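You operate a simulated robot arm through the tools that you are given. There is no shell and no other tool.

You are at the controls of a simulated two-armed robot. One attempt, no reset.

Task
Label the bundle of white bags and put it in the turquoise tray.
Fine: load it in the band machine's sliding tray, push the small white pad at LABEL, bring the sliding tray back to LOAD; the other bundles stay unlabelled where they lie.

Only the result counts: the job must be done as asked and must still hold three seconds after the hand-in. Knocking over, shifting, dropping, spilling or breaking anything else fails it.

Robot
Two 7-joint arms with fingered hands on one trunk that stands fixed in place. Base frame: the origin is at the foot of the trunk, x ahead of it, y to its left, z up; the work surface is at about z = 940. Readings come in mm, rad, newtons and seconds.
The left shoulder is at [28, 170, 1272], the right one opposite. With the tool pointing down near the work surface each hand reaches from about 260 to 740 mm from the base axis, measured 20 degrees to its own side. Payload 4 kg a hand.
The TCP of each hand is the grasp point between the finger pads, 26 mm short of the fingertips. In the tool frame z runs along the fingers and y along their closing line. The gripper opens to 132 mm. The gripper's body begins 73 mm behind the TCP. The gripper is a hand of 4 fingers: y runs from the thumb to the fingers, the wrist lies at [0, 0, -224] in the tool frame, and closing takes about 1.5 s.
Orientation is that of the tool frame in the base frame, as a unit quaternion [w, x, y, z]. With the fingers straight down and closing along the base's y, the tool's x points along the base's -x, its y along +y and its z along -z.

Tools
- The arms move only by the tool play_rows. It takes "left_motion", "right_motion" or both (then of equal length, played together; a hand with none holds still); each is a list that holds one entry, the list of rows, each a list of 6 numbers: the shift along the base's x, y, z in cm, then the turn, a rotation vector about the base's x, y, z in rad. In form: [[[tx, ty, tz, wx, wy, wz], ...]]. A call has 1 to 20 rows; each row is the pose to reach, as a shift and turn from the pose commanded when the call began. "left_grip" and "right_grip" are, for a hand that has rows, the finger opening in cm, from 0 to 13.2, set as the call begins (left out, the last holds). Each row takes 0.2 s and may step no farther than 50 mm and 0.15 rad from the row before; otherwise, or with a gripper value out of range, the whole call is refused. A pose out of reach is approached as far as the arm can. The call stops where the force on the tool passes 40 N (or 10 N more than at its start, if that is more) or the arm is blocked; 0.2 s more then pass. The fingers move at their own pace (about 45 mm/s each) and stop on an object; they squeeze with about 23 N. The grip force told is the motor's: it shows also when the fingers shut on nothing. Time passes only in rows, and 0.2 s behind the last, so rows that repeat a pose let the fingers close. The reply holds the time, the measured pose of the TCP, the force on the tool along the base axes, the opening and the grip force, in the units named above and with some noise, with the torque about the TCP (base axes, N m) and any sound that the robot's microphone picked up.
- Cameras (640 x 400 px; columns grow to the right, rows downward): "scene" is now at [97.8, -53.6, 1461.7]; the picture's right is [-0.57, -0.82, 0.00], its down [-0.34, 0.24, -0.91] and it looks along [0.74, -0.52, -0.41] (base axes); focal length 258 px, centre (320, 200). "left" rides on the left gripper at [-68, 2, -97] in its tool frame; the picture's right is [-0.03, -1.00, 0.00], its down [0.82, -0.02, -0.58] and it looks along [0.58, -0.01, 0.82] (tool axes); focal length 270 px, centre (320, 200). "right" rides on the right gripper at [68, 2, -97] in its tool frame; the picture's right is [-0.03, 1.00, 0.00], its down [-0.82, -0.02, -0.58] and it looks along [-0.58, -0.01, 0.82] (tool axes); focal length 270 px, centre (320, 200). There is no depth. A picture from a camera that has moved, and an enlarged one, comes with that camera's place and axes in the base frame and with its lens.
- snapshot(camera): a new picture of that camera. It takes no simulated time.
- raise_lower(by): slides the trunk up (or, below 0, down) by that many mm; the arms and the scene camera ride with it, the base frame stays. It gives what a move gives, with no picture.
- set_fingers(finger1, finger2, finger3, thumb_bend, hand): sets how far each is bent, from 0 (flat) to 1 (curled in); at 0.3 the hand is open as for a grip, at 0.7 the pads meet at the TCP. One left out holds its place. A second passes; each finger stops where it meets its share of the squeeze, and holds until it gets a number again. A gripper value or a shape takes the hand back. It gives what a move gives, with no picture; readings hold the bend of each and the force on the fingers (four entries, about 0 where the hand has none), thumb and palm.
- hand_shape(shape, hand): the hand has 4 fingers and takes this shape, open, in about a second: jaw (thumb against the fingers, like two jaws); tri (thumb and two fingers); tip (a fingertip pinch); poke (one finger out to press); point (the index stretched); flat (the hand flat); cup (the hand cupped); fist (a fist). The gripper value then closes the fingers along that shape, each until it touches; the sizes above hold for jaw. It gives what a move gives, with no picture.
- pan_tilt(pan, tilt): turns the head with the scene camera to pan (to the left, within 1.501 rad either way) and tilt (down, from -0.506 to 1.204), counted from straight ahead of the robot. It gives what a move gives.
- inspect(camera, box): a new picture of the part [left, top, right, bottom] of that camera's present view, enlarged. It takes no simulated time.
- sign_off(): hands the job in; it is judged then, once.

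Nothing tells you positions but the pictures and the camera data. Unless the task says otherwise, let go and move clear before handing in.

The tools are called after "Call:" as a command line: name --argument value ..., lists and objects as JSON in quotes. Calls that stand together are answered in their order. play_rows: Moves the arms, as the interface text tells. Its arguments: {"type":"object","properties":{"left_motion":{"type":"array","items":{"type":"array","items":{"type":"array","items":{"type":"number"}}}},"left_grip":{"type":"number"},"right_motion":{"type":"array","items":{"type":"array","items":{"type":"array","items":{"type":"number"}}}},"right_grip":{"type":"number"}},"required":[]} The other tools are called the same way: raise_lower (by) slides the trunk up or down; hand_shape (shape, hand) gives the hand a shape; set_fingers (finger1, finger2, finger3, thumb_bend, hand) moves the fingers one by one; pan_tilt (pan, tilt) turns the head that bears the scene camera; snapshot (camera) takes a picture; inspect (camera, box) takes an enlarged picture of a part of a camera's view; sign_off () hands the job in.

At the start:

```text
clock: 0.0
left_tcp_pos: [471.7, -10.6, 1352.9]
left_tcp_rot: [0.0, 0.0, 1.0, 0.0]
left_ft_force: [0.0, 0.1, -0.2]
left_moment: [0.0, -0.01, 0.01]
left_finger_gap: 131.9
left_finger_force: 0.1
left_shape: jaw
left_bend: [0.3, 0.3, 0.3, 0.3]
left_finger forces: [0.1, 0.0, 0.0, 0.0, 0.1, 0.1]
right_tcp_pos: [339.6, -428.6, 1301.0]
right_tcp_rot: [0.0, 0.001, 1.0, 0.0]
right_ft_force: [0.3, -0.2, 0.1]
right_moment: [0.01, 0.0, 0.03]
right_finger_gap: 132.1
right_finger_force: 0.0
right_shape: jaw
right_bend: [0.3, 0.3, 0.3, 0.3]
right_finger forces: [0.1, 0.0, 0.0, 0.1, 0.0, 0.1]
trunk travel left (down, up): [-500.0, 255.0]
head pan, tilt: [-0.613, 0.428]
```

scene: 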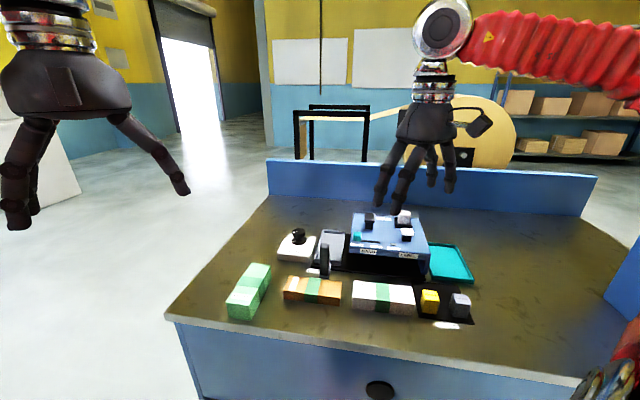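
right: 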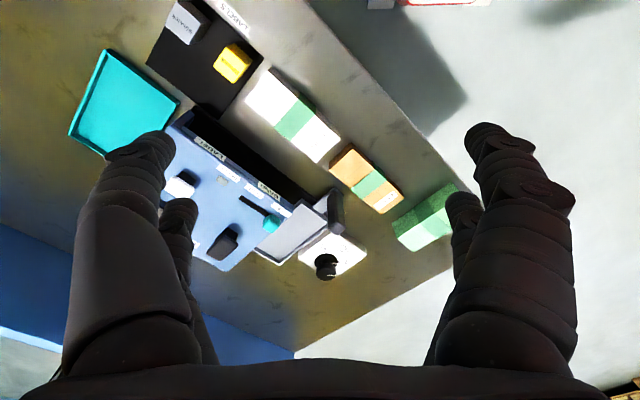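
left: 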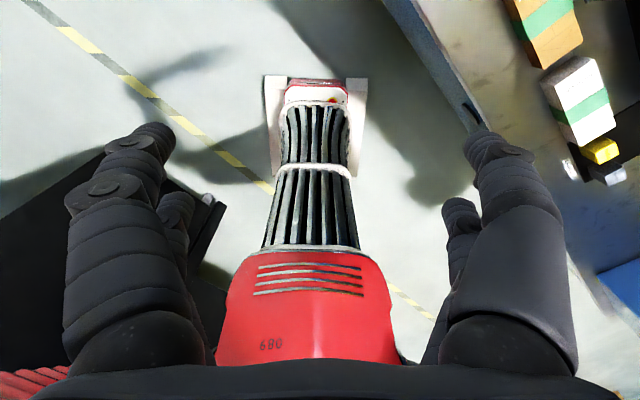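

I see a workbench with three bundles (green, orange/brown, white), a blue band machine with a sliding tray, and a turquoise tray on its right. I'll look closer before moving.

Call:
inspect --camera "scene" --box '[210, 190, 490, 340]'

Call:
inspect --camera "right" --box '[50, 0, 470, 300]'

Call:
inspect --camera "scene" --box '[270, 200, 390, 285]'

Call:
inspect --camera "scene" --box '[340, 200, 490, 330]'

```text
2.29 times, centred on (350, 265) of scene
camera zoom: at [97.8, -53.6, 1461.7], right [-0.57, -0.82, 0.0], down [-0.34, 0.24, -0.91], along [0.74, -0.52, -0.41], focal length 590 px, centre (251, 51)
```

zoom: 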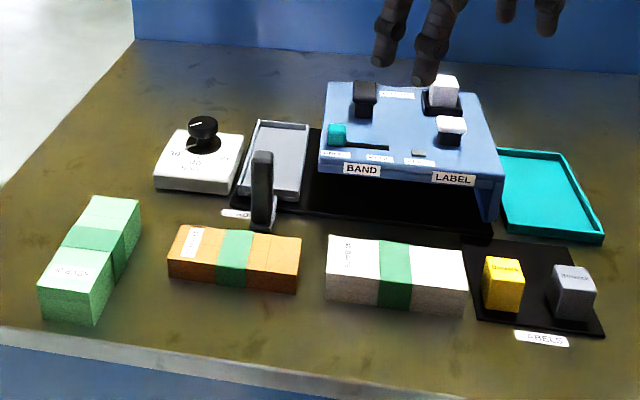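

```text
1.33 times, centred on (260, 150) of right
camera zoom: at [270.9, -425.4, 1397.3], right [0.03, 1.0, 0.0], down [0.82, -0.02, 0.58], along [0.58, -0.01, -0.82], focal length 360 px, centre (400, 267)
```

zoom: 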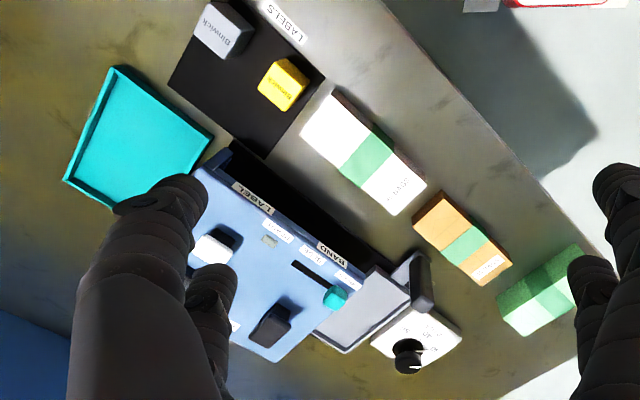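

```text
4.71 times, centred on (330, 242) of scene
camera zoom: at [97.8, -53.6, 1461.7], right [-0.57, -0.82, 0.0], down [-0.34, 0.24, -0.91], along [0.74, -0.52, -0.41], focal length 1215 px, centre (273, 0)
```

zoom: 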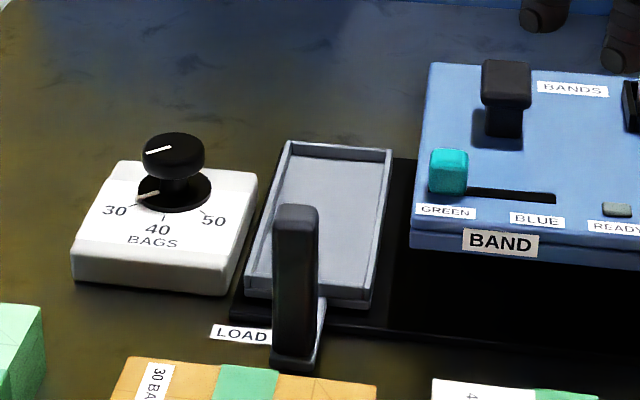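

```text
3.08 times, centred on (415, 265) of scene
camera zoom: at [97.8, -53.6, 1461.7], right [-0.57, -0.82, 0.0], down [-0.34, 0.24, -0.91], along [0.74, -0.52, -0.41], focal length 794 px, centre (28, 0)
```

zoom: 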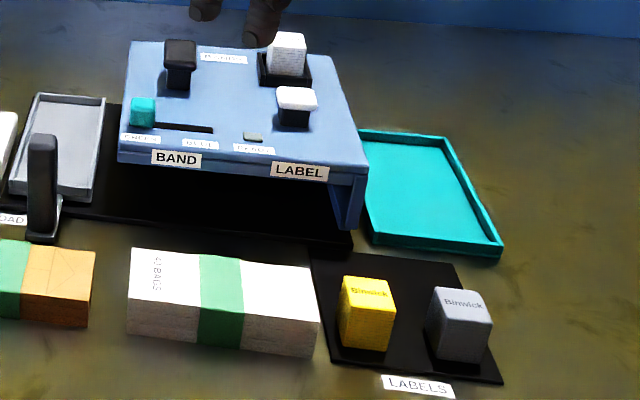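

The bench layout is rotated about 45° from the base axes. The white bundle is near (417, -475), the sliding tray at LOAD near (668, -501), and its handle post near (577, -408). I'll move the right hand camera over the machine for a closer look.

Call:
play_rows --right_motion '[[[2.4, -1.6, -1.6, 0, 0, 0], [4.8, -3.3, -3.3, 0, 0, 0], [7.2, -5, -5, 0, 0, 0], [9.6, -6.6, -6.6, 0, 0, 0], [12, -8.3, -8.3, 0, 0, 0], [14.5, -10, -10, 0, 0, 0], [14.5, -10, -10, 0, 0, 0]]]'

Call:
snapshot --camera "right"

Call:
snapshot --camera "scene"

```text
clock: 1.6
left_tcp_pos: [470.5, -11.4, 1352.6]
left_tcp_rot: [0.0, 0.0, 1.0, 0.0]
left_ft_force: [-0.2, 0.2, -0.2]
left_moment: [0.0, -0.01, 0.02]
left_finger_gap: 131.8
left_finger_force: 0.0
left_shape: jaw
left_bend: [0.3, 0.3, 0.3, 0.3]
left_finger forces: [0.0, 0.0, 0.0, 0.1, 0.0, 0.1]
right_tcp_pos: [484.9, -529.1, 1200.9]
right_tcp_rot: [0.001, 0.0, 1.0, 0.0]
right_ft_force: [-0.6, -0.1, -0.7]
right_moment: [0.01, -0.05, -0.02]
right_finger_gap: 131.9
right_finger_force: 0.0
right_shape: jaw
right_bend: [0.3, 0.3, 0.3, 0.3]
right_finger forces: [0.0, 0.1, 0.0, 0.0, 0.0, 0.0]
trunk travel left (down, up): [-500.0, 255.0]
head pan, tilt: [-0.613, 0.428]
```

```text
taken
camera right: at [415.6, -526.3, 1297.5], right [0.02, 1.0, 0.0], down [0.82, -0.02, 0.58], along [0.58, -0.01, -0.82], focal length 270 px, centre (320, 200)
```

right: 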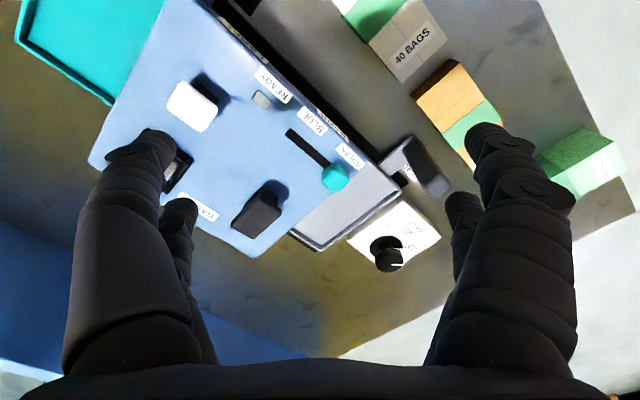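

```text
taken
camera scene: at [96.6, -53.4, 1461.8], right [-0.57, -0.82, 0.0], down [-0.34, 0.24, -0.91], along [0.74, -0.52, -0.41], focal length 258 px, centre (320, 200)
```

scene: 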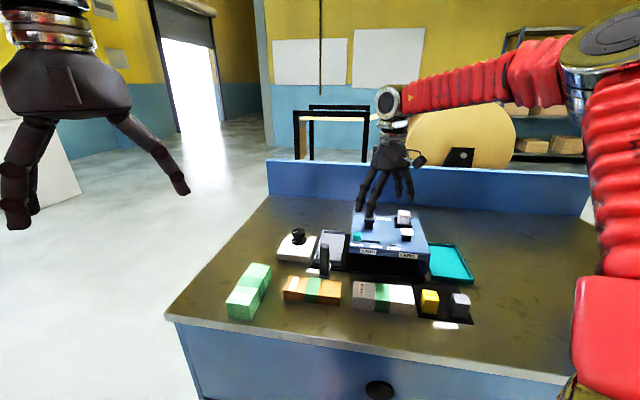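

Call:
inspect --camera "right" --box '[250, 90, 470, 260]'

Call:
inspect --camera "right" --box '[80, 0, 360, 260]'

Call:
inspect --camera "scene" --box '[300, 205, 420, 285]'

```text
2.35 times, centred on (360, 175) of right
camera zoom: at [415.6, -526.3, 1297.5], right [0.02, 1.0, 0.0], down [0.82, -0.02, 0.58], along [0.58, -0.01, -0.82], focal length 636 px, centre (226, 259)
```

zoom: 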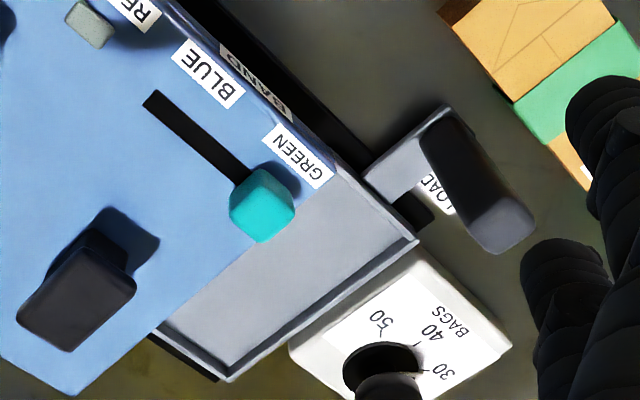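

```text
1.54 times, centred on (220, 130) of right
camera zoom: at [415.6, -526.3, 1297.5], right [0.02, 1.0, 0.0], down [0.82, -0.02, 0.58], along [0.58, -0.01, -0.82], focal length 416 px, centre (474, 308)
```

zoom: 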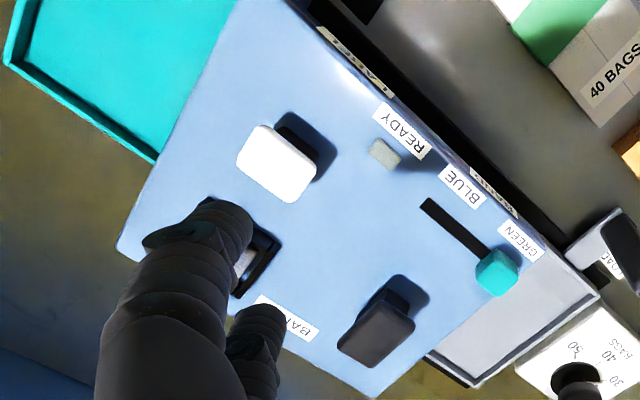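

```text
5.00 times, centred on (360, 245) of scene
camera zoom: at [96.6, -53.4, 1461.8], right [-0.57, -0.82, 0.0], down [-0.34, 0.24, -0.91], along [0.74, -0.52, -0.41], focal length 1291 px, centre (120, -25)
```

zoom: 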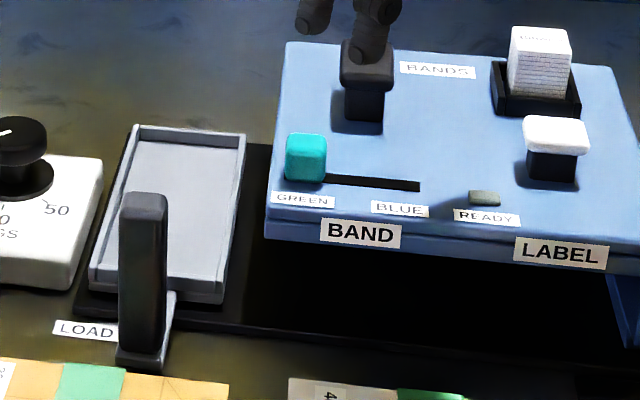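

Call:
inspect --camera "scene" --box '[330, 110, 450, 230]'

Call:
inspect --camera "scene" --box '[0, 0, 200, 240]'

Call:
inspect --camera "scene" --box '[340, 260, 480, 330]'

```text
3.33 times, centred on (390, 170) of scene
camera zoom: at [96.6, -53.4, 1461.8], right [-0.57, -0.82, 0.0], down [-0.34, 0.24, -0.91], along [0.74, -0.52, -0.41], focal length 861 px, centre (87, 300)
```

zoom: 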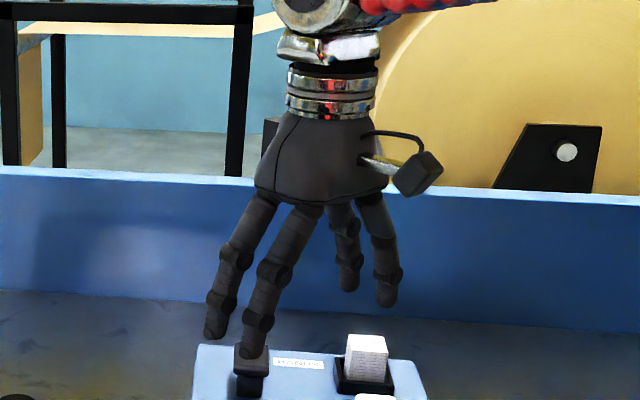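

```text
1.67 times, centred on (100, 120) of scene
camera zoom: at [96.6, -53.4, 1461.8], right [-0.57, -0.82, 0.0], down [-0.34, 0.24, -0.91], along [0.74, -0.52, -0.41], focal length 430 px, centre (687, 333)
```

zoom: 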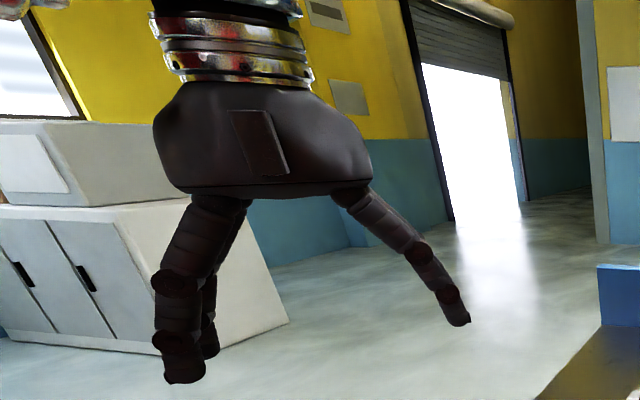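

```text
4.57 times, centred on (410, 295) of scene
camera zoom: at [96.6, -53.4, 1461.8], right [-0.57, -0.82, 0.0], down [-0.34, 0.24, -0.91], along [0.74, -0.52, -0.41], focal length 1180 px, centre (-91, -234)
```

zoom: 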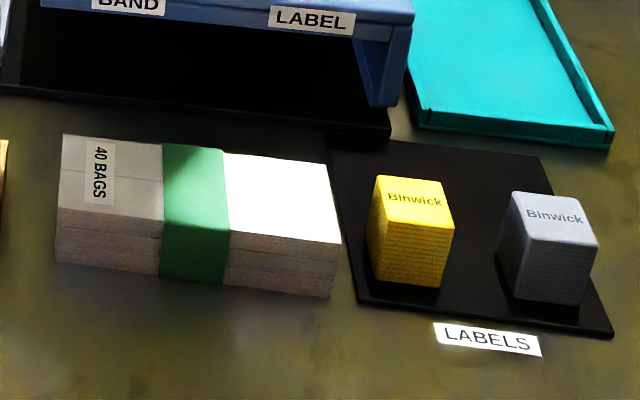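

The bundle measures about 147×58×40 mm, centred near (413, -468) with its long axis at roughly +46°. The sliding tray runs at about -44°, so I'll grasp the bundle across its width with the hand yawed, then turn it 90° when placing. First I move above it and yaw.

Call:
play_rows --right_motion '[[[-1.4, 0.9, 0, 0, 0, 0.132], [-2.7, 1.7, 0, 0, 0, 0.264], [-4.1, 2.6, -1, 0, 0, 0.396], [-5.4, 3.5, -3, 0, 0, 0.528], [-6.8, 4.4, -6, 0, 0, 0.66], [-8.1, 5.2, -9, 0, 0, 0.794], [-8.1, 5.2, -9, 0, 0, 0.794]]]' --right_grip 10

Call:
play_rows --right_motion '[[[0, 0, 0, 0.0925, -0.0925, 0], [0, 0, -1, 0.185, -0.185, 0], [0, 0, -1, 0.185, -0.185, 0]]]'

Call:
snapshot --camera "right"

Call:
inspect --camera "scene" --box '[300, 170, 500, 340]'

```text
clock: 3.2
left_tcp_pos: [471.0, -11.6, 1353.1]
left_tcp_rot: [-0.001, 0.0, 1.0, 0.0]
left_ft_force: [0.6, 0.9, 0.7]
left_moment: [0.04, -0.01, 0.02]
left_finger_gap: 132.1
left_finger_force: 0.1
left_shape: jaw
left_bend: [0.3, 0.3, 0.3, 0.3]
left_finger forces: [0.0, 0.0, 0.1, 0.0, 0.0, 0.0]
right_tcp_pos: [404.6, -474.8, 1112.9]
right_tcp_rot: [0.0, -0.388, 0.922, 0.0]
right_ft_force: [0.8, -0.4, 0.4]
right_moment: [-0.01, 0.01, 0.02]
right_finger_gap: 100.3
right_finger_force: 0.0
right_shape: jaw
right_bend: [0.63, 0.63, 0.63, 0.5]
right_finger forces: [0.1, 0.1, 0.0, 0.0, 0.0, 0.0]
trunk travel left (down, up): [-500.0, 255.0]
head pan, tilt: [-0.613, 0.428]
```

```text
clock: 4.0
left_tcp_pos: [471.4, -10.3, 1353.1]
left_tcp_rot: [-0.001, 0.0, 1.0, 0.001]
left_ft_force: [0.4, -0.3, -0.3]
left_moment: [0.01, 0.0, 0.02]
left_finger_gap: 131.9
left_finger_force: 0.0
left_shape: jaw
left_bend: [0.3, 0.3, 0.3, 0.3]
left_finger forces: [0.1, 0.1, 0.0, 0.1, 0.0, 0.1]
right_tcp_pos: [404.1, -475.4, 1100.8]
right_tcp_rot: [0.121, -0.384, 0.914, 0.051]
right_ft_force: [0.9, -0.5, -0.1]
right_moment: [0.0, -0.01, 0.0]
right_finger_gap: 100.3
right_finger_force: 0.1
right_shape: jaw
right_bend: [0.63, 0.63, 0.63, 0.5]
right_finger forces: [0.0, 0.1, 0.0, 0.1, 0.0, 0.0]
trunk travel left (down, up): [-500.0, 255.0]
head pan, tilt: [-0.613, 0.428]
```

```text
taken
camera right: at [338.1, -538.0, 1177.1], right [-0.7, 0.72, 0.01], down [0.46, 0.44, 0.77], along [0.55, 0.54, -0.64], focal length 270 px, centre (320, 200)
```

right: 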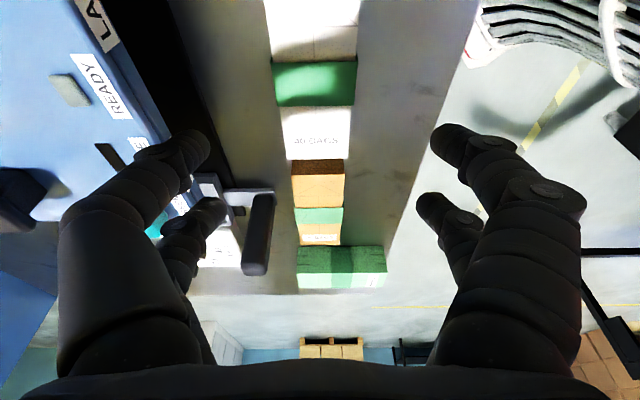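

```text
2.35 times, centred on (400, 255) of scene
camera zoom: at [98.2, -53.1, 1461.7], right [-0.57, -0.82, 0.0], down [-0.34, 0.24, -0.91], along [0.74, -0.52, -0.41], focal length 608 px, centre (132, 71)
```

zoom: 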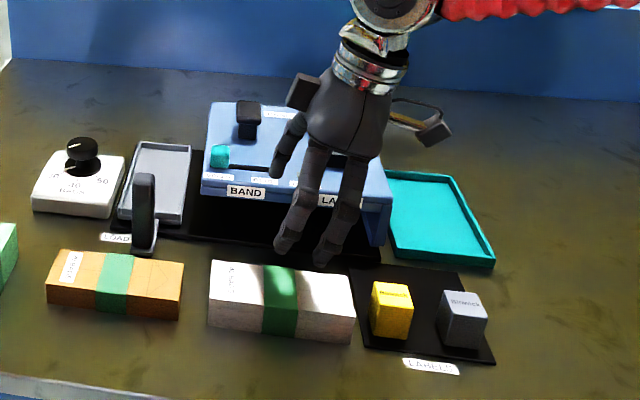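

The view confirms the yaw is aligned; the bundle sits about 4 mm to one side. I'll correct that and come down in stages.

Call:
play_rows --right_motion '[[[0.15, -0.15, -2.5, 0, 0, 0], [0.29, -0.29, -5, 0, 0, 0], [0.29, -0.29, -7.5, 0, 0, 0], [0.29, -0.29, -9, 0, 0, 0], [0.29, -0.29, -9, 0, 0, 0]]]'

Call:
snapshot --camera "right"

Call:
inspect --camera "scene" --box '[330, 200, 490, 330]'

```text
clock: 5.2
left_tcp_pos: [469.8, -11.8, 1353.6]
left_tcp_rot: [0.0, 0.0, 1.0, 0.0]
left_ft_force: [-1.1, -0.7, 0.8]
left_moment: [0.02, 0.0, -0.01]
left_finger_gap: 131.8
left_finger_force: 0.0
left_shape: jaw
left_bend: [0.3, 0.3, 0.3, 0.3]
left_finger forces: [0.1, 0.0, 0.1, 0.1, 0.0, 0.0]
right_tcp_pos: [407.3, -480.0, 1011.5]
right_tcp_rot: [0.121, -0.383, 0.914, 0.051]
right_ft_force: [0.3, -0.3, -0.2]
right_moment: [-0.01, -0.01, 0.0]
right_finger_gap: 100.4
right_finger_force: 0.0
right_shape: jaw
right_bend: [0.63, 0.63, 0.63, 0.5]
right_finger forces: [0.1, 0.1, 0.0, 0.0, 0.0, 0.1]
trunk travel left (down, up): [-500.0, 255.0]
head pan, tilt: [-0.613, 0.428]
```

```text
taken
camera right: at [341.0, -543.0, 1087.2], right [-0.7, 0.72, 0.0], down [0.46, 0.44, 0.77], along [0.55, 0.54, -0.64], focal length 270 px, centre (320, 200)
```

right: 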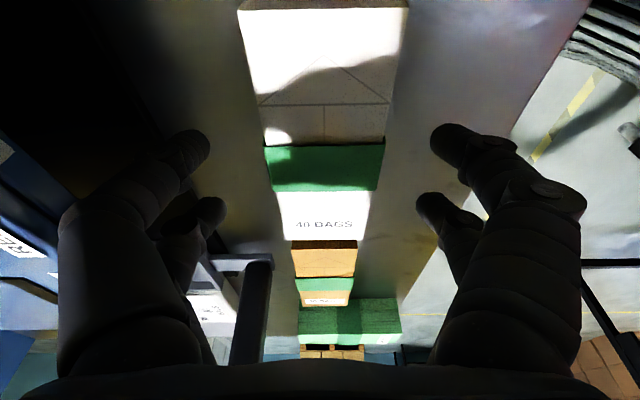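

```text
3.08 times, centred on (410, 265) of scene
camera zoom: at [97.6, -53.5, 1461.8], right [-0.57, -0.82, 0.0], down [-0.34, 0.24, -0.91], along [0.74, -0.52, -0.41], focal length 794 px, centre (43, 0)
```

zoom: 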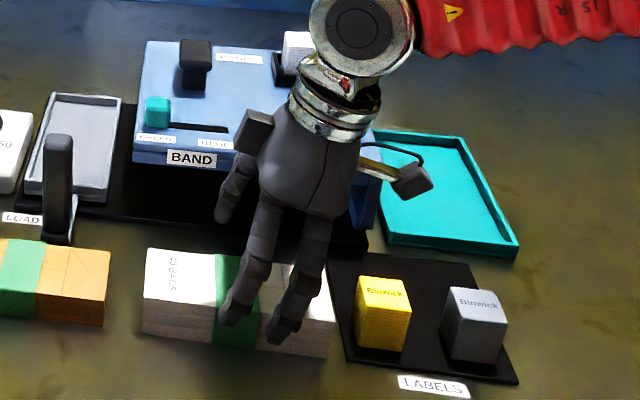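

Call:
play_rows --right_motion '[[[-0.15, 0.2, -1.5, 0, 0, 0], [-0.15, 0.2, -2.65, 0, 0, 0], [-0.15, 0.2, -2.65, 0, 0, 0]]]'

Call:
play_rows --right_motion '[[[0, 0, 0, 0, 0, 0], [0, 0, 0, 0, 0, 0], [0, 0, 0, 0, 0, 0], [0, 0, 0, 0, 0, 0], [0, 0, 0, 0, 0, 0], [0, 0, 0, 0, 0, 0], [0, 0, 0, 0, 0, 0], [0, 0, 0, 0, 0, 0]]]' --right_grip 3

Call:
snapshot --camera "right"

Call:
inspect --camera "scene" --box '[330, 200, 490, 330]'

```text
clock: 6.0
left_tcp_pos: [471.8, -11.7, 1353.8]
left_tcp_rot: [0.0, 0.0, 1.0, 0.0]
left_ft_force: [-0.2, -0.2, -0.6]
left_moment: [0.05, 0.0, 0.03]
left_finger_gap: 131.9
left_finger_force: 0.0
left_shape: jaw
left_bend: [0.3, 0.3, 0.3, 0.3]
left_finger forces: [0.0, 0.1, 0.0, 0.0, 0.0, 0.1]
right_tcp_pos: [405.1, -477.6, 985.0]
right_tcp_rot: [0.12, -0.383, 0.915, 0.05]
right_ft_force: [-0.4, 0.3, -0.7]
right_moment: [-0.02, -0.01, -0.03]
right_finger_gap: 100.2
right_finger_force: 0.2
right_shape: jaw
right_bend: [0.63, 0.63, 0.63, 0.5]
right_finger forces: [0.1, 0.0, 0.0, 0.1, 0.1, 0.0]
trunk travel left (down, up): [-500.0, 255.0]
head pan, tilt: [-0.613, 0.428]
```

```text
clock: 7.8
left_tcp_pos: [471.8, -11.0, 1354.0]
left_tcp_rot: [0.0, 0.0, 1.0, 0.0]
left_ft_force: [0.0, 0.0, -0.2]
left_moment: [0.02, 0.0, 0.0]
left_finger_gap: 132.0
left_finger_force: 0.0
left_shape: jaw
left_bend: [0.3, 0.3, 0.3, 0.3]
left_finger forces: [0.0, 0.0, 0.0, 0.0, 0.1, 0.1]
right_tcp_pos: [405.7, -477.1, 984.4]
right_tcp_rot: [0.121, -0.384, 0.914, 0.05]
right_ft_force: [0.8, 0.7, 0.1]
right_moment: [0.01, 0.03, 0.0]
right_finger_gap: 53.3
right_finger_force: 22.9
right_shape: jaw
right_bend: [0.73, 0.73, 0.73, 0.7]
right_finger forces: [20.8, 20.8, 20.7, 0.0, 21.1, 0.1]
trunk travel left (down, up): [-500.0, 255.0]
head pan, tilt: [-0.613, 0.428]
```

```text
taken
camera right: at [339.2, -540.2, 1060.3], right [-0.7, 0.72, 0.01], down [0.46, 0.44, 0.77], along [0.55, 0.54, -0.64], focal length 270 px, centre (320, 200)
```

right: 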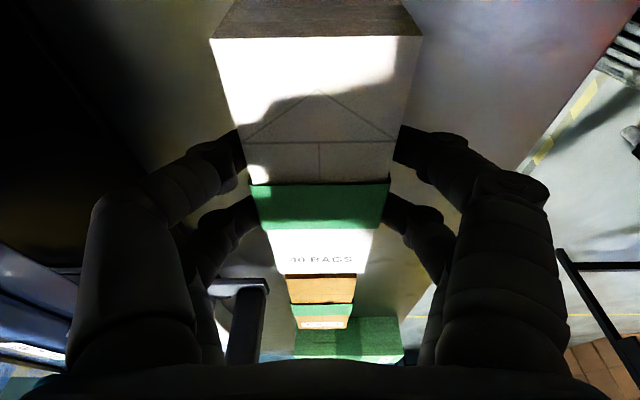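

```text
3.08 times, centred on (410, 265) of scene
camera zoom: at [97.9, -53.7, 1461.7], right [-0.57, -0.82, 0.0], down [-0.34, 0.24, -0.91], along [0.74, -0.52, -0.41], focal length 794 px, centre (43, 0)
```

zoom: 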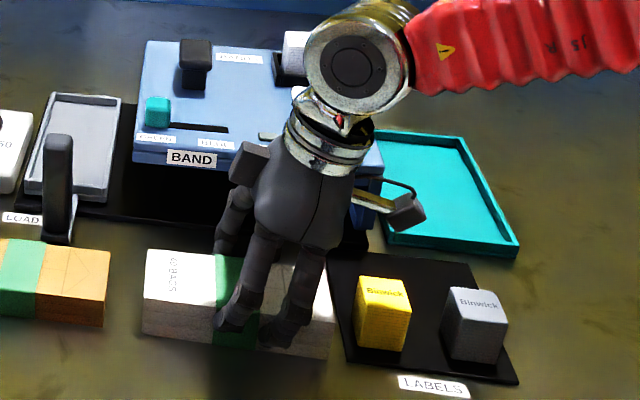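

Bundle is gripped (gap 53 mm, 23 N). Lifting it straight up.

Call:
play_rows --right_motion '[[[0, 0, 0.5, 0, 0, 0], [0, 0, 1.5, 0, 0, 0], [0, 0, 3.5, 0, 0, 0], [0, 0, 6.5, 0, 0, 0], [0, 0, 9.5, 0, 0, 0], [0, 0, 12.5, 0, 0, 0], [0, 0, 15.5, 0, 0, 0], [0, 0, 15.5, 0, 0, 0]]]'

Call:
snapshot --camera "right"

Call:
inspect --camera "scene" --box '[310, 130, 510, 330]'

```text
clock: 9.6
left_tcp_pos: [471.5, -11.8, 1353.8]
left_tcp_rot: [-0.001, 0.0, 1.0, -0.001]
left_ft_force: [0.2, 1.2, 0.3]
left_moment: [0.02, 0.02, -0.01]
left_finger_gap: 132.2
left_finger_force: 0.1
left_shape: jaw
left_bend: [0.3, 0.3, 0.3, 0.3]
left_finger forces: [0.1, 0.0, 0.0, 0.0, 0.1, 0.0]
right_tcp_pos: [403.4, -477.4, 1140.8]
right_tcp_rot: [0.12, -0.384, 0.914, 0.05]
right_ft_force: [0.4, 0.0, -1.0]
right_moment: [-0.01, 0.02, 0.0]
right_finger_gap: 53.2
right_finger_force: 24.0
right_shape: jaw
right_bend: [0.73, 0.73, 0.73, 0.7]
right_finger forces: [20.9, 20.9, 20.8, 0.0, 21.1, 0.0]
trunk travel left (down, up): [-500.0, 255.0]
head pan, tilt: [-0.613, 0.428]
```

```text
taken
camera right: at [338.0, -540.5, 1216.2], right [-0.7, 0.72, 0.01], down [0.46, 0.44, 0.77], along [0.55, 0.54, -0.64], focal length 270 px, centre (320, 200)
```

right: 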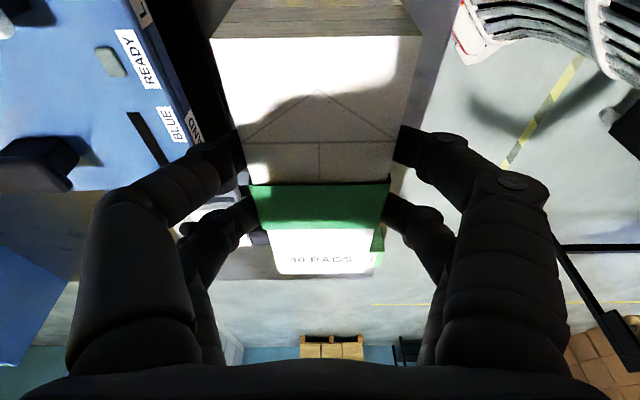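

```text
2.00 times, centred on (410, 230) of scene
camera zoom: at [98.1, -54.1, 1461.6], right [-0.57, -0.82, 0.0], down [-0.34, 0.24, -0.91], along [0.74, -0.52, -0.42], focal length 516 px, centre (140, 140)
```

zoom: 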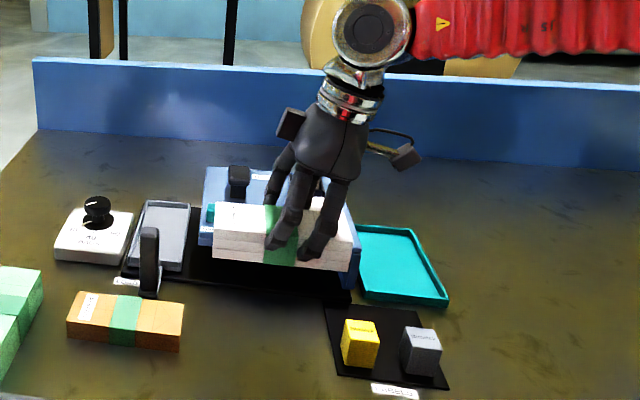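

The bundle is held level. Now I turn it 90° and carry it to hover over the sliding tray at LOAD.

Call:
play_rows --right_motion '[[[2.1, -0.1, 0, 0, 0, -0.131], [4.3, -0.3, 0, 0, 0, -0.262], [6.4, -0.4, 0, 0, 0, -0.393], [8.5, -0.6, 0, 0, 0, -0.524], [10.7, -0.7, 0, 0, 0, -0.654], [12.8, -0.8, 0, 0, 0, -0.785], [15.0, -1.0, 0, 0, 0, -0.916], [17.1, -1.1, 0, 0, 0, -1.047], [19.2, -1.3, 0, 0, 0, -1.178], [21.4, -1.4, 0, 0, 0, -1.309], [23.5, -1.5, 0, 0, 0, -1.44], [25.64, -1.67, 0, 0, 0, -1.571], [25.64, -1.67, 0, 0, 0, -1.571], [25.64, -1.67, 0, 0, 0, -1.571]]]'

Call:
snapshot --camera "right"

Call:
inspect --camera "scene" --box '[260, 130, 460, 310]'

```text
clock: 12.6
left_tcp_pos: [473.1, -11.4, 1353.6]
left_tcp_rot: [-0.001, -0.001, 1.0, 0.0]
left_ft_force: [0.2, 0.1, -1.2]
left_moment: [0.0, 0.02, 0.01]
left_finger_gap: 131.6
left_finger_force: 0.0
left_shape: jaw
left_bend: [0.3, 0.3, 0.3, 0.3]
left_finger forces: [0.0, 0.0, 0.1, 0.0, 0.1, 0.0]
right_tcp_pos: [663.3, -492.3, 1137.8]
right_tcp_rot: [0.119, 0.376, 0.918, -0.051]
right_ft_force: [-0.7, 0.3, -0.1]
right_moment: [-0.01, 0.04, 0.0]
right_finger_gap: 52.7
right_finger_force: 23.1
right_shape: jaw
right_bend: [0.73, 0.73, 0.73, 0.7]
right_finger forces: [20.9, 21.0, 20.8, 0.0, 21.2, 0.0]
trunk travel left (down, up): [-500.0, 255.0]
head pan, tilt: [-0.613, 0.428]
```

```text
taken
camera right: at [598.9, -427.4, 1213.7], right [0.72, 0.69, 0.0], down [0.44, -0.46, 0.77], along [0.54, -0.55, -0.64], focal length 270 px, centre (320, 200)
```

right: 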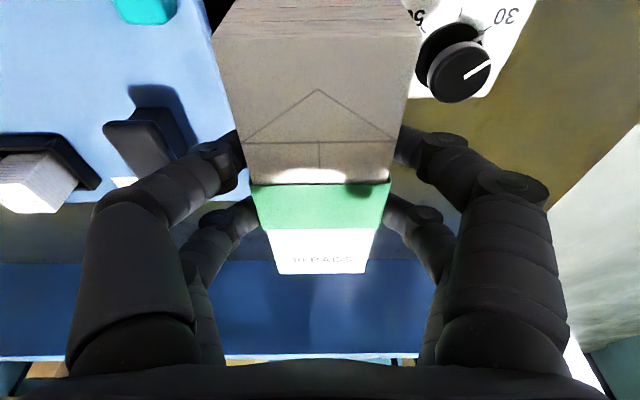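

```text
2.22 times, centred on (360, 220) of scene
camera zoom: at [98.9, -53.8, 1461.6], right [-0.57, -0.82, 0.0], down [-0.34, 0.24, -0.91], along [0.74, -0.52, -0.42], focal length 574 px, centre (231, 156)
```

zoom: 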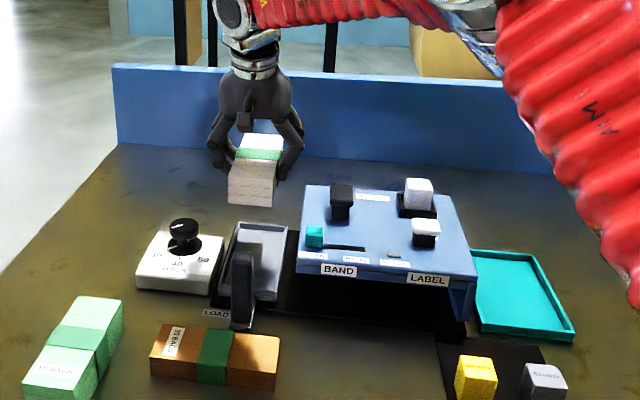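

Reached the hover pose. The roof's left edge is close to this tray, so I'll check hand width and clearances before going down.

Call:
inspect --camera "scene" --box '[310, 140, 410, 230]'

Call:
inspect --camera "scene" --box '[320, 200, 420, 290]'

Call:
inspect --camera "right" --box '[60, 0, 420, 240]'

```text
4.44 times, centred on (360, 185) of scene
camera zoom: at [98.9, -53.8, 1461.6], right [-0.57, -0.82, 0.0], down [-0.34, 0.24, -0.91], along [0.74, -0.52, -0.42], focal length 1148 px, centre (142, 267)
```

zoom: 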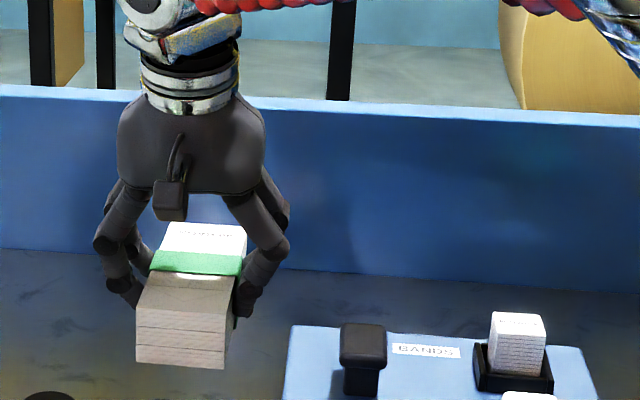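

```text
4.44 times, centred on (370, 245) of scene
camera zoom: at [98.9, -53.8, 1461.6], right [-0.57, -0.82, 0.0], down [-0.34, 0.24, -0.91], along [0.74, -0.52, -0.42], focal length 1148 px, centre (98, 0)
```

zoom: 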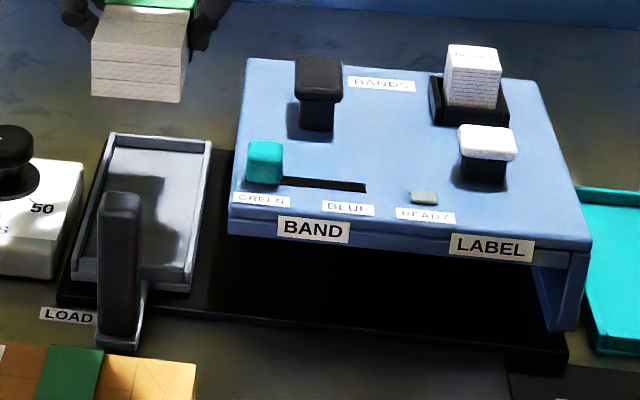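

```text
1.67 times, centred on (240, 120) of right
camera zoom: at [598.9, -427.4, 1213.7], right [0.72, 0.69, 0.0], down [0.44, -0.46, 0.77], along [0.54, -0.55, -0.64], focal length 450 px, centre (453, 333)
```

zoom: 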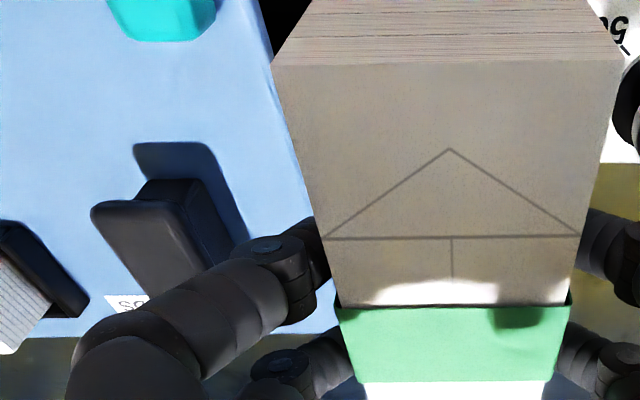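

Measured from this view, the roof edge lies about 67 mm sideways from the tray centre and the knuckles reach ±67 mm. I'll bias the hand about 6 mm away from the roof and go part-way down to check.

Call:
play_rows --right_motion '[[[0.4, 0.15, -1, 0, 0, 0], [0.8, 0.3, -3, 0, 0, 0], [0.8, 0.3, -5, 0, 0, 0], [0.8, 0.3, -7, 0, 0, 0], [0.8, 0.3, -9, 0, 0, 0], [0.8, 0.3, -9, 0, 0, 0], [0.8, 0.3, -9, 0, 0, 0]]]'

Call:
inspect --camera "scene" --box '[290, 180, 410, 280]'

Call:
snapshot --camera "right"

```text
clock: 14.2
left_tcp_pos: [471.1, -12.5, 1353.5]
left_tcp_rot: [0.0, 0.0, 1.0, 0.0]
left_ft_force: [1.2, 0.2, 0.5]
left_moment: [0.03, -0.03, -0.03]
left_finger_gap: 131.7
left_finger_force: 0.0
left_shape: jaw
left_bend: [0.3, 0.3, 0.3, 0.3]
left_finger forces: [0.0, 0.0, 0.0, 0.1, 0.0, 0.1]
right_tcp_pos: [670.7, -489.6, 1047.6]
right_tcp_rot: [0.119, 0.376, 0.918, -0.05]
right_ft_force: [0.2, 0.4, -1.9]
right_moment: [-0.02, 0.01, 0.01]
right_finger_gap: 53.1
right_finger_force: 23.1
right_shape: jaw
right_bend: [0.73, 0.73, 0.73, 0.7]
right_finger forces: [20.9, 21.0, 20.9, 0.0, 21.1, 0.0]
trunk travel left (down, up): [-500.0, 255.0]
head pan, tilt: [-0.613, 0.428]
```

```text
4.00 times, centred on (350, 230) of scene
camera zoom: at [98.6, -53.8, 1461.7], right [-0.57, -0.82, 0.0], down [-0.34, 0.24, -0.91], along [0.74, -0.52, -0.42], focal length 1033 px, centre (200, 80)
```

zoom: 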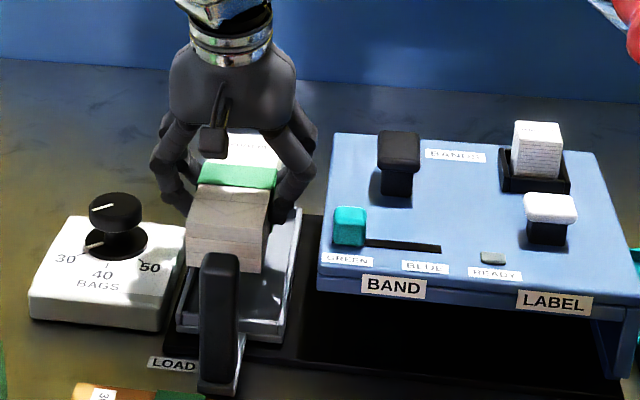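

```text
taken
camera right: at [606.1, -424.5, 1123.5], right [0.72, 0.7, 0.0], down [0.44, -0.46, 0.77], along [0.54, -0.55, -0.64], focal length 270 px, centre (320, 200)
```

right: 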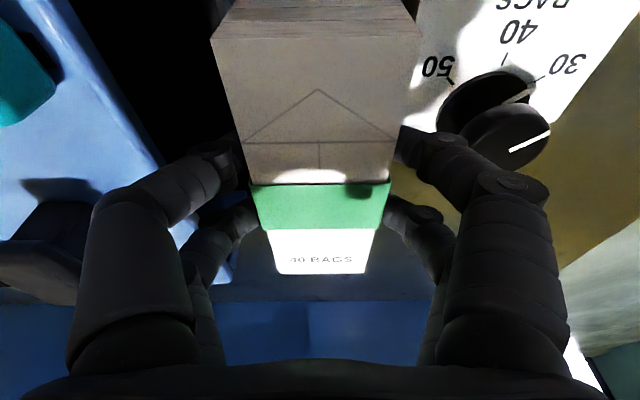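

Clearances look workable (roof ~5 mm, knob ~8 mm). I fine-tune by a couple of millimetres and lower the bundle into the tray.

Call:
play_rows --right_motion '[[[-0.3, 0.1, -1, 0, 0, 0], [-0.3, 0.1, -2, 0, 0, 0], [-0.3, 0.1, -3, 0, 0, 0], [-0.3, 0.1, -4, 0, 0, 0], [-0.3, 0.1, -4, 0, 0, 0]]]'

Call:
inspect --camera "scene" --box '[290, 190, 410, 290]'

Call:
snapshot --camera "right"

```text
clock: 15.4
left_tcp_pos: [471.8, -11.4, 1353.5]
left_tcp_rot: [-0.001, 0.0, 1.0, 0.0]
left_ft_force: [0.0, 0.0, 0.3]
left_moment: [-0.02, 0.0, 0.04]
left_finger_gap: 131.9
left_finger_force: 0.1
left_shape: jaw
left_bend: [0.3, 0.3, 0.3, 0.3]
left_finger forces: [0.0, 0.0, 0.1, 0.1, 0.0, 0.0]
right_tcp_pos: [659.6, -486.4, 1011.3]
right_tcp_rot: [0.12, 0.376, 0.917, -0.051]
right_ft_force: [0.4, 0.3, -1.7]
right_moment: [0.01, -0.01, 0.01]
right_finger_gap: 52.8
right_finger_force: 23.0
right_shape: jaw
right_bend: [0.73, 0.73, 0.73, 0.7]
right_finger forces: [20.9, 21.0, 20.8, 0.0, 21.0, 0.1]
right hand out of reach, approached as far as the arm can: row 3, 4, 5
trunk travel left (down, up): [-500.0, 255.0]
head pan, tilt: [-0.613, 0.428]
```

```text
4.00 times, centred on (350, 240) of scene
camera zoom: at [98.4, -53.7, 1461.7], right [-0.57, -0.82, 0.0], down [-0.34, 0.24, -0.91], along [0.74, -0.52, -0.42], focal length 1033 px, centre (200, 40)
```

zoom: 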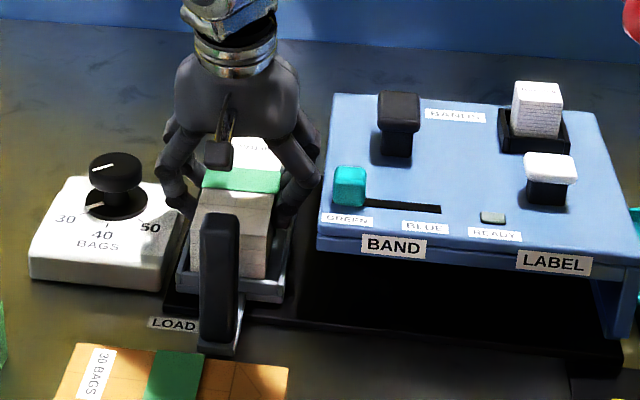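

```text
taken
camera right: at [596.1, -421.8, 1088.0], right [0.72, 0.7, 0.0], down [0.44, -0.46, 0.77], along [0.54, -0.55, -0.64], focal length 270 px, centre (320, 200)
```

right: 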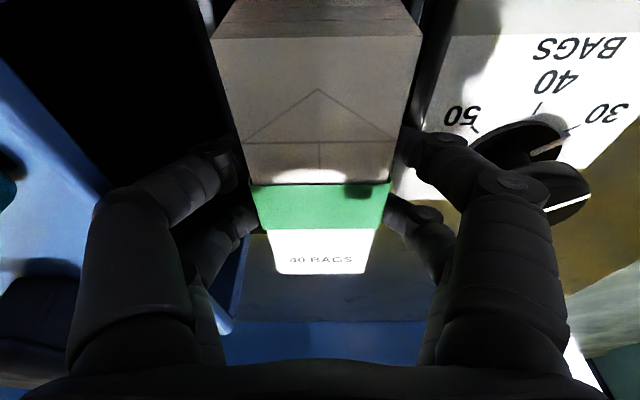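

The arm is at its reach limit here. I'll lift back up, lower the trunk so the shoulder is closer in height, and come down again.

Call:
play_rows --right_motion '[[[0, 0, 2, 0, 0, 0], [0, 0, 4, 0, 0, 0], [0, 0, 6, 0, 0, 0], [0, 0, 8, 0, 0, 0], [0, 0, 10, 0, 0, 0], [0, 0, 12, 0, 0, 0], [0, 0, 12, 0, 0, 0]]]'

Call:
raise_lower --by -70

Call:
inspect --camera "scene" --box '[290, 150, 410, 250]'

```text
clock: 17.0
left_tcp_pos: [471.5, -11.2, 1354.3]
left_tcp_rot: [0.0, 0.0, 1.0, 0.0]
left_ft_force: [-0.3, -0.2, -0.7]
left_moment: [0.03, 0.02, -0.02]
left_finger_gap: 131.7
left_finger_force: 0.1
left_shape: jaw
left_bend: [0.3, 0.3, 0.3, 0.3]
left_finger forces: [0.0, 0.0, 0.0, 0.0, 0.0, 0.1]
right_tcp_pos: [660.9, -488.2, 1133.7]
right_tcp_rot: [0.12, 0.376, 0.918, -0.052]
right_ft_force: [-0.2, 0.9, -2.1]
right_moment: [0.01, 0.01, 0.0]
right_finger_gap: 52.9
right_finger_force: 23.6
right_shape: jaw
right_bend: [0.73, 0.73, 0.73, 0.7]
right_finger forces: [20.9, 20.9, 20.8, 0.1, 21.0, 0.1]
trunk travel left (down, up): [-500.0, 255.0]
head pan, tilt: [-0.613, 0.428]
```

```text
clock: 18.1
left_tcp_pos: [470.8, -11.3, 1283.8]
left_tcp_rot: [0.0, 0.0, 1.0, 0.0]
left_ft_force: [-0.3, 0.1, 0.6]
left_moment: [-0.03, -0.01, 0.02]
left_finger_gap: 132.1
left_finger_force: 0.0
left_shape: jaw
left_bend: [0.3, 0.3, 0.3, 0.3]
left_finger forces: [0.0, 0.0, 0.0, 0.1, 0.0, 0.0]
right_tcp_pos: [659.7, -487.6, 1062.4]
right_tcp_rot: [0.12, 0.375, 0.918, -0.05]
right_ft_force: [0.3, 0.4, -1.3]
right_moment: [0.03, 0.02, 0.0]
right_finger_gap: 52.6
right_finger_force: 22.5
right_shape: jaw
right_bend: [0.73, 0.73, 0.73, 0.7]
right_finger forces: [20.9, 21.1, 20.8, 0.1, 21.1, 0.1]
trunk travel left (down, up): [-430.0, 325.0]
head pan, tilt: [-0.613, 0.428]
```

```text
4.00 times, centred on (350, 200) of scene
camera zoom: at [108.5, -53.5, 1391.4], right [-0.57, -0.82, 0.0], down [-0.34, 0.24, -0.91], along [0.74, -0.52, -0.41], focal length 1033 px, centre (200, 200)
```

zoom: 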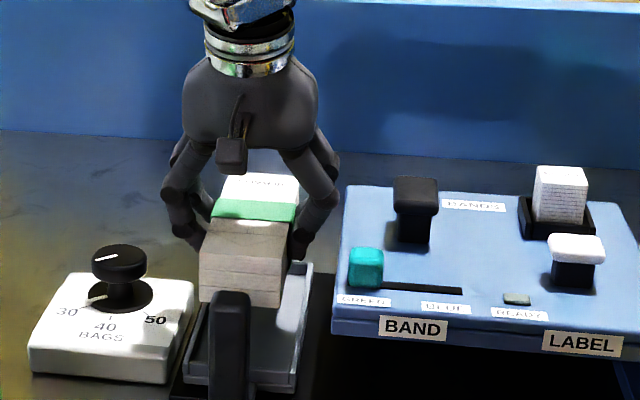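

Call:
play_rows --right_motion '[[[0.65, -0.13, -1, 0, 0, 0], [0.65, -0.13, -2, 0, 0, 0], [0.65, -0.13, -3, 0, 0, 0], [0.65, -0.13, -4, 0, 0, 0], [0.65, -0.13, -4.6, 0, 0, 0], [0.65, -0.13, -4.6, 0, 0, 0]]]'

Call:
inspect --camera "scene" --box '[300, 170, 400, 250]'

Call:
snapshot --camera "right"

```text
clock: 19.5
left_tcp_pos: [471.7, -12.1, 1284.1]
left_tcp_rot: [-0.001, 0.0, 1.0, -0.001]
left_ft_force: [0.8, -0.5, 0.5]
left_moment: [0.02, 0.0, 0.04]
left_finger_gap: 131.9
left_finger_force: 0.0
left_shape: jaw
left_bend: [0.3, 0.3, 0.3, 0.3]
left_finger forces: [0.0, 0.0, 0.0, 0.1, 0.0, 0.0]
right_tcp_pos: [666.7, -488.0, 1017.6]
right_tcp_rot: [0.119, 0.376, 0.917, -0.051]
right_ft_force: [0.6, -0.4, -1.2]
right_moment: [0.03, 0.01, -0.01]
right_finger_gap: 52.8
right_finger_force: 23.2
right_shape: jaw
right_bend: [0.73, 0.73, 0.73, 0.7]
right_finger forces: [21.0, 21.1, 20.8, 0.0, 21.1, 0.1]
trunk travel left (down, up): [-430.0, 325.0]
head pan, tilt: [-0.613, 0.428]
```

```text
5.00 times, centred on (350, 210) of scene
camera zoom: at [109.1, -53.7, 1391.2], right [-0.57, -0.82, 0.0], down [-0.34, 0.24, -0.91], along [0.74, -0.52, -0.41], focal length 1291 px, centre (170, 150)
```

zoom: 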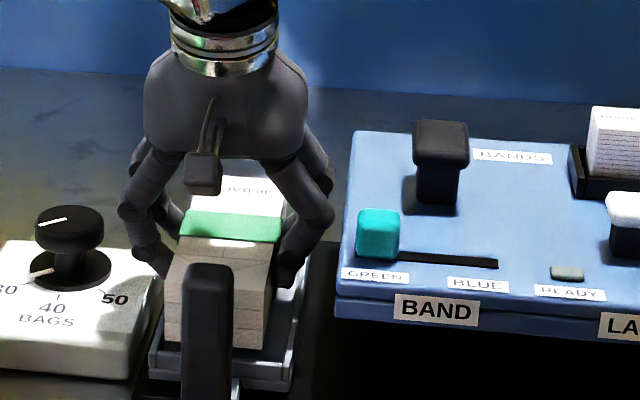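

```text
taken
camera right: at [601.2, -422.8, 1092.3], right [0.72, 0.7, 0.0], down [0.44, -0.46, 0.77], along [0.54, -0.55, -0.64], focal length 270 px, centre (320, 200)
```

right: 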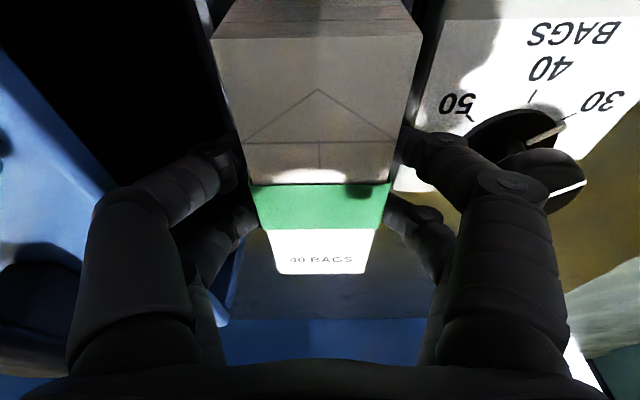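

Call:
play_rows --right_motion '[[[-0.14, -0.14, -0.4, 0, 0, 0], [-0.14, -0.14, -0.9, 0, 0, 0], [-0.14, -0.14, -1.4, 0, 0, 0], [-0.14, -0.14, -1.8, 0, 0, 0], [-0.14, -0.14, -1.8, 0, 0, 0]]]'

Call:
inspect --camera "scene" --box '[300, 170, 400, 250]'

Call:
snapshot --camera "right"

```text
clock: 20.7
left_tcp_pos: [470.0, -10.3, 1283.5]
left_tcp_rot: [-0.001, 0.0, 1.0, 0.0]
left_ft_force: [0.4, -0.5, -0.1]
left_moment: [0.0, -0.01, 0.06]
left_finger_gap: 132.3
left_finger_force: 0.2
left_shape: jaw
left_bend: [0.3, 0.3, 0.3, 0.3]
left_finger forces: [0.1, 0.0, 0.0, 0.1, 0.0, 0.1]
right_tcp_pos: [664.1, -490.4, 1000.8]
right_tcp_rot: [0.122, 0.376, 0.917, -0.05]
right_ft_force: [0.9, -0.7, 13.3]
right_moment: [-0.07, 0.07, -0.03]
right_finger_gap: 53.0
right_finger_force: 23.3
right_shape: jaw
right_bend: [0.74, 0.73, 0.73, 0.7]
right_finger forces: [22.2, 21.9, 22.1, 0.0, 23.2, 0.0]
trunk travel left (down, up): [-430.0, 325.0]
head pan, tilt: [-0.613, 0.428]
```

```text
5.00 times, centred on (350, 210) of scene
camera zoom: at [107.3, -52.7, 1391.6], right [-0.57, -0.82, 0.0], down [-0.34, 0.24, -0.91], along [0.75, -0.52, -0.41], focal length 1291 px, centre (170, 150)
```

zoom: 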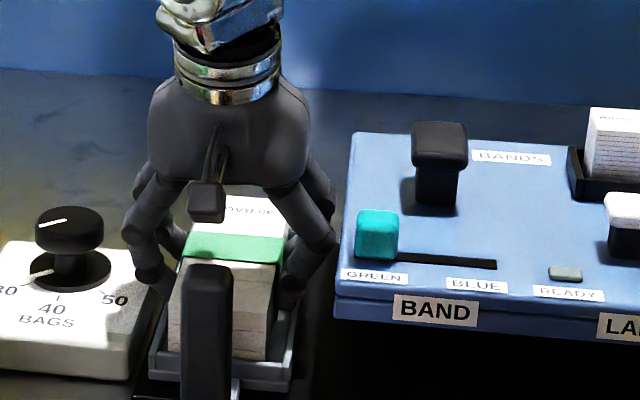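

```text
taken
camera right: at [599.2, -424.4, 1076.9], right [0.72, 0.7, 0.01], down [0.44, -0.46, 0.77], along [0.54, -0.55, -0.64], focal length 270 px, centre (320, 200)
```

right: 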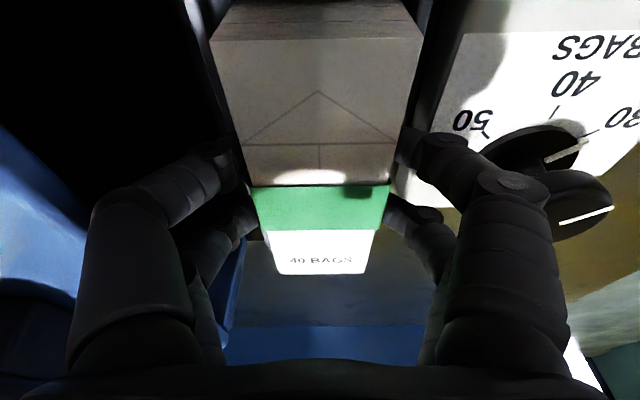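

Call:
inspect --camera "right" --box '[160, 0, 480, 200]'

Call:
inspect --camera "scene" --box '[320, 205, 370, 255]'

```text
2.00 times, centred on (320, 100) of right
camera zoom: at [599.2, -424.4, 1076.9], right [0.72, 0.7, 0.01], down [0.44, -0.46, 0.77], along [0.54, -0.55, -0.64], focal length 541 px, centre (320, 400)
```

zoom: 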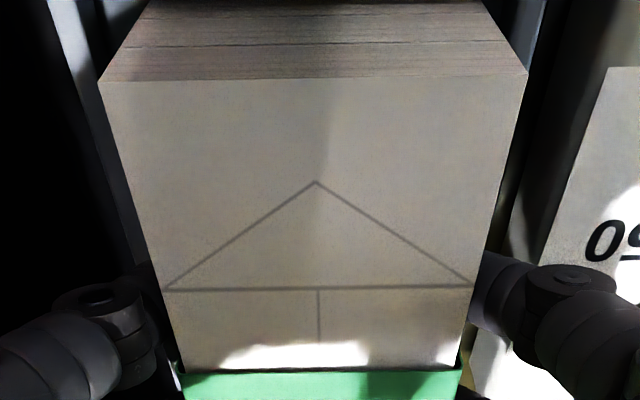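

```text
8.00 times, centred on (345, 230) of scene
camera zoom: at [107.3, -52.7, 1391.6], right [-0.57, -0.82, 0.0], down [-0.34, 0.24, -0.91], along [0.75, -0.52, -0.41], focal length 2066 px, centre (120, -40)
```

zoom: 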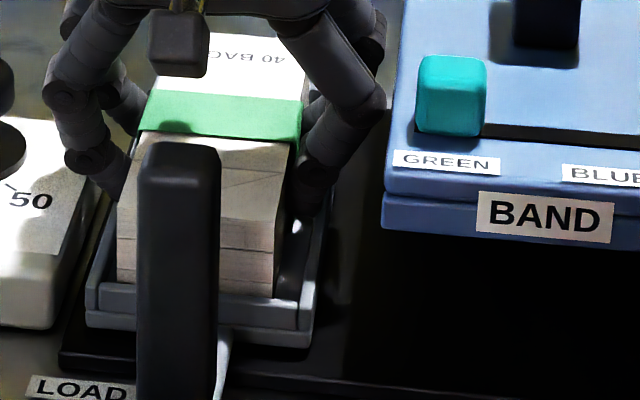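

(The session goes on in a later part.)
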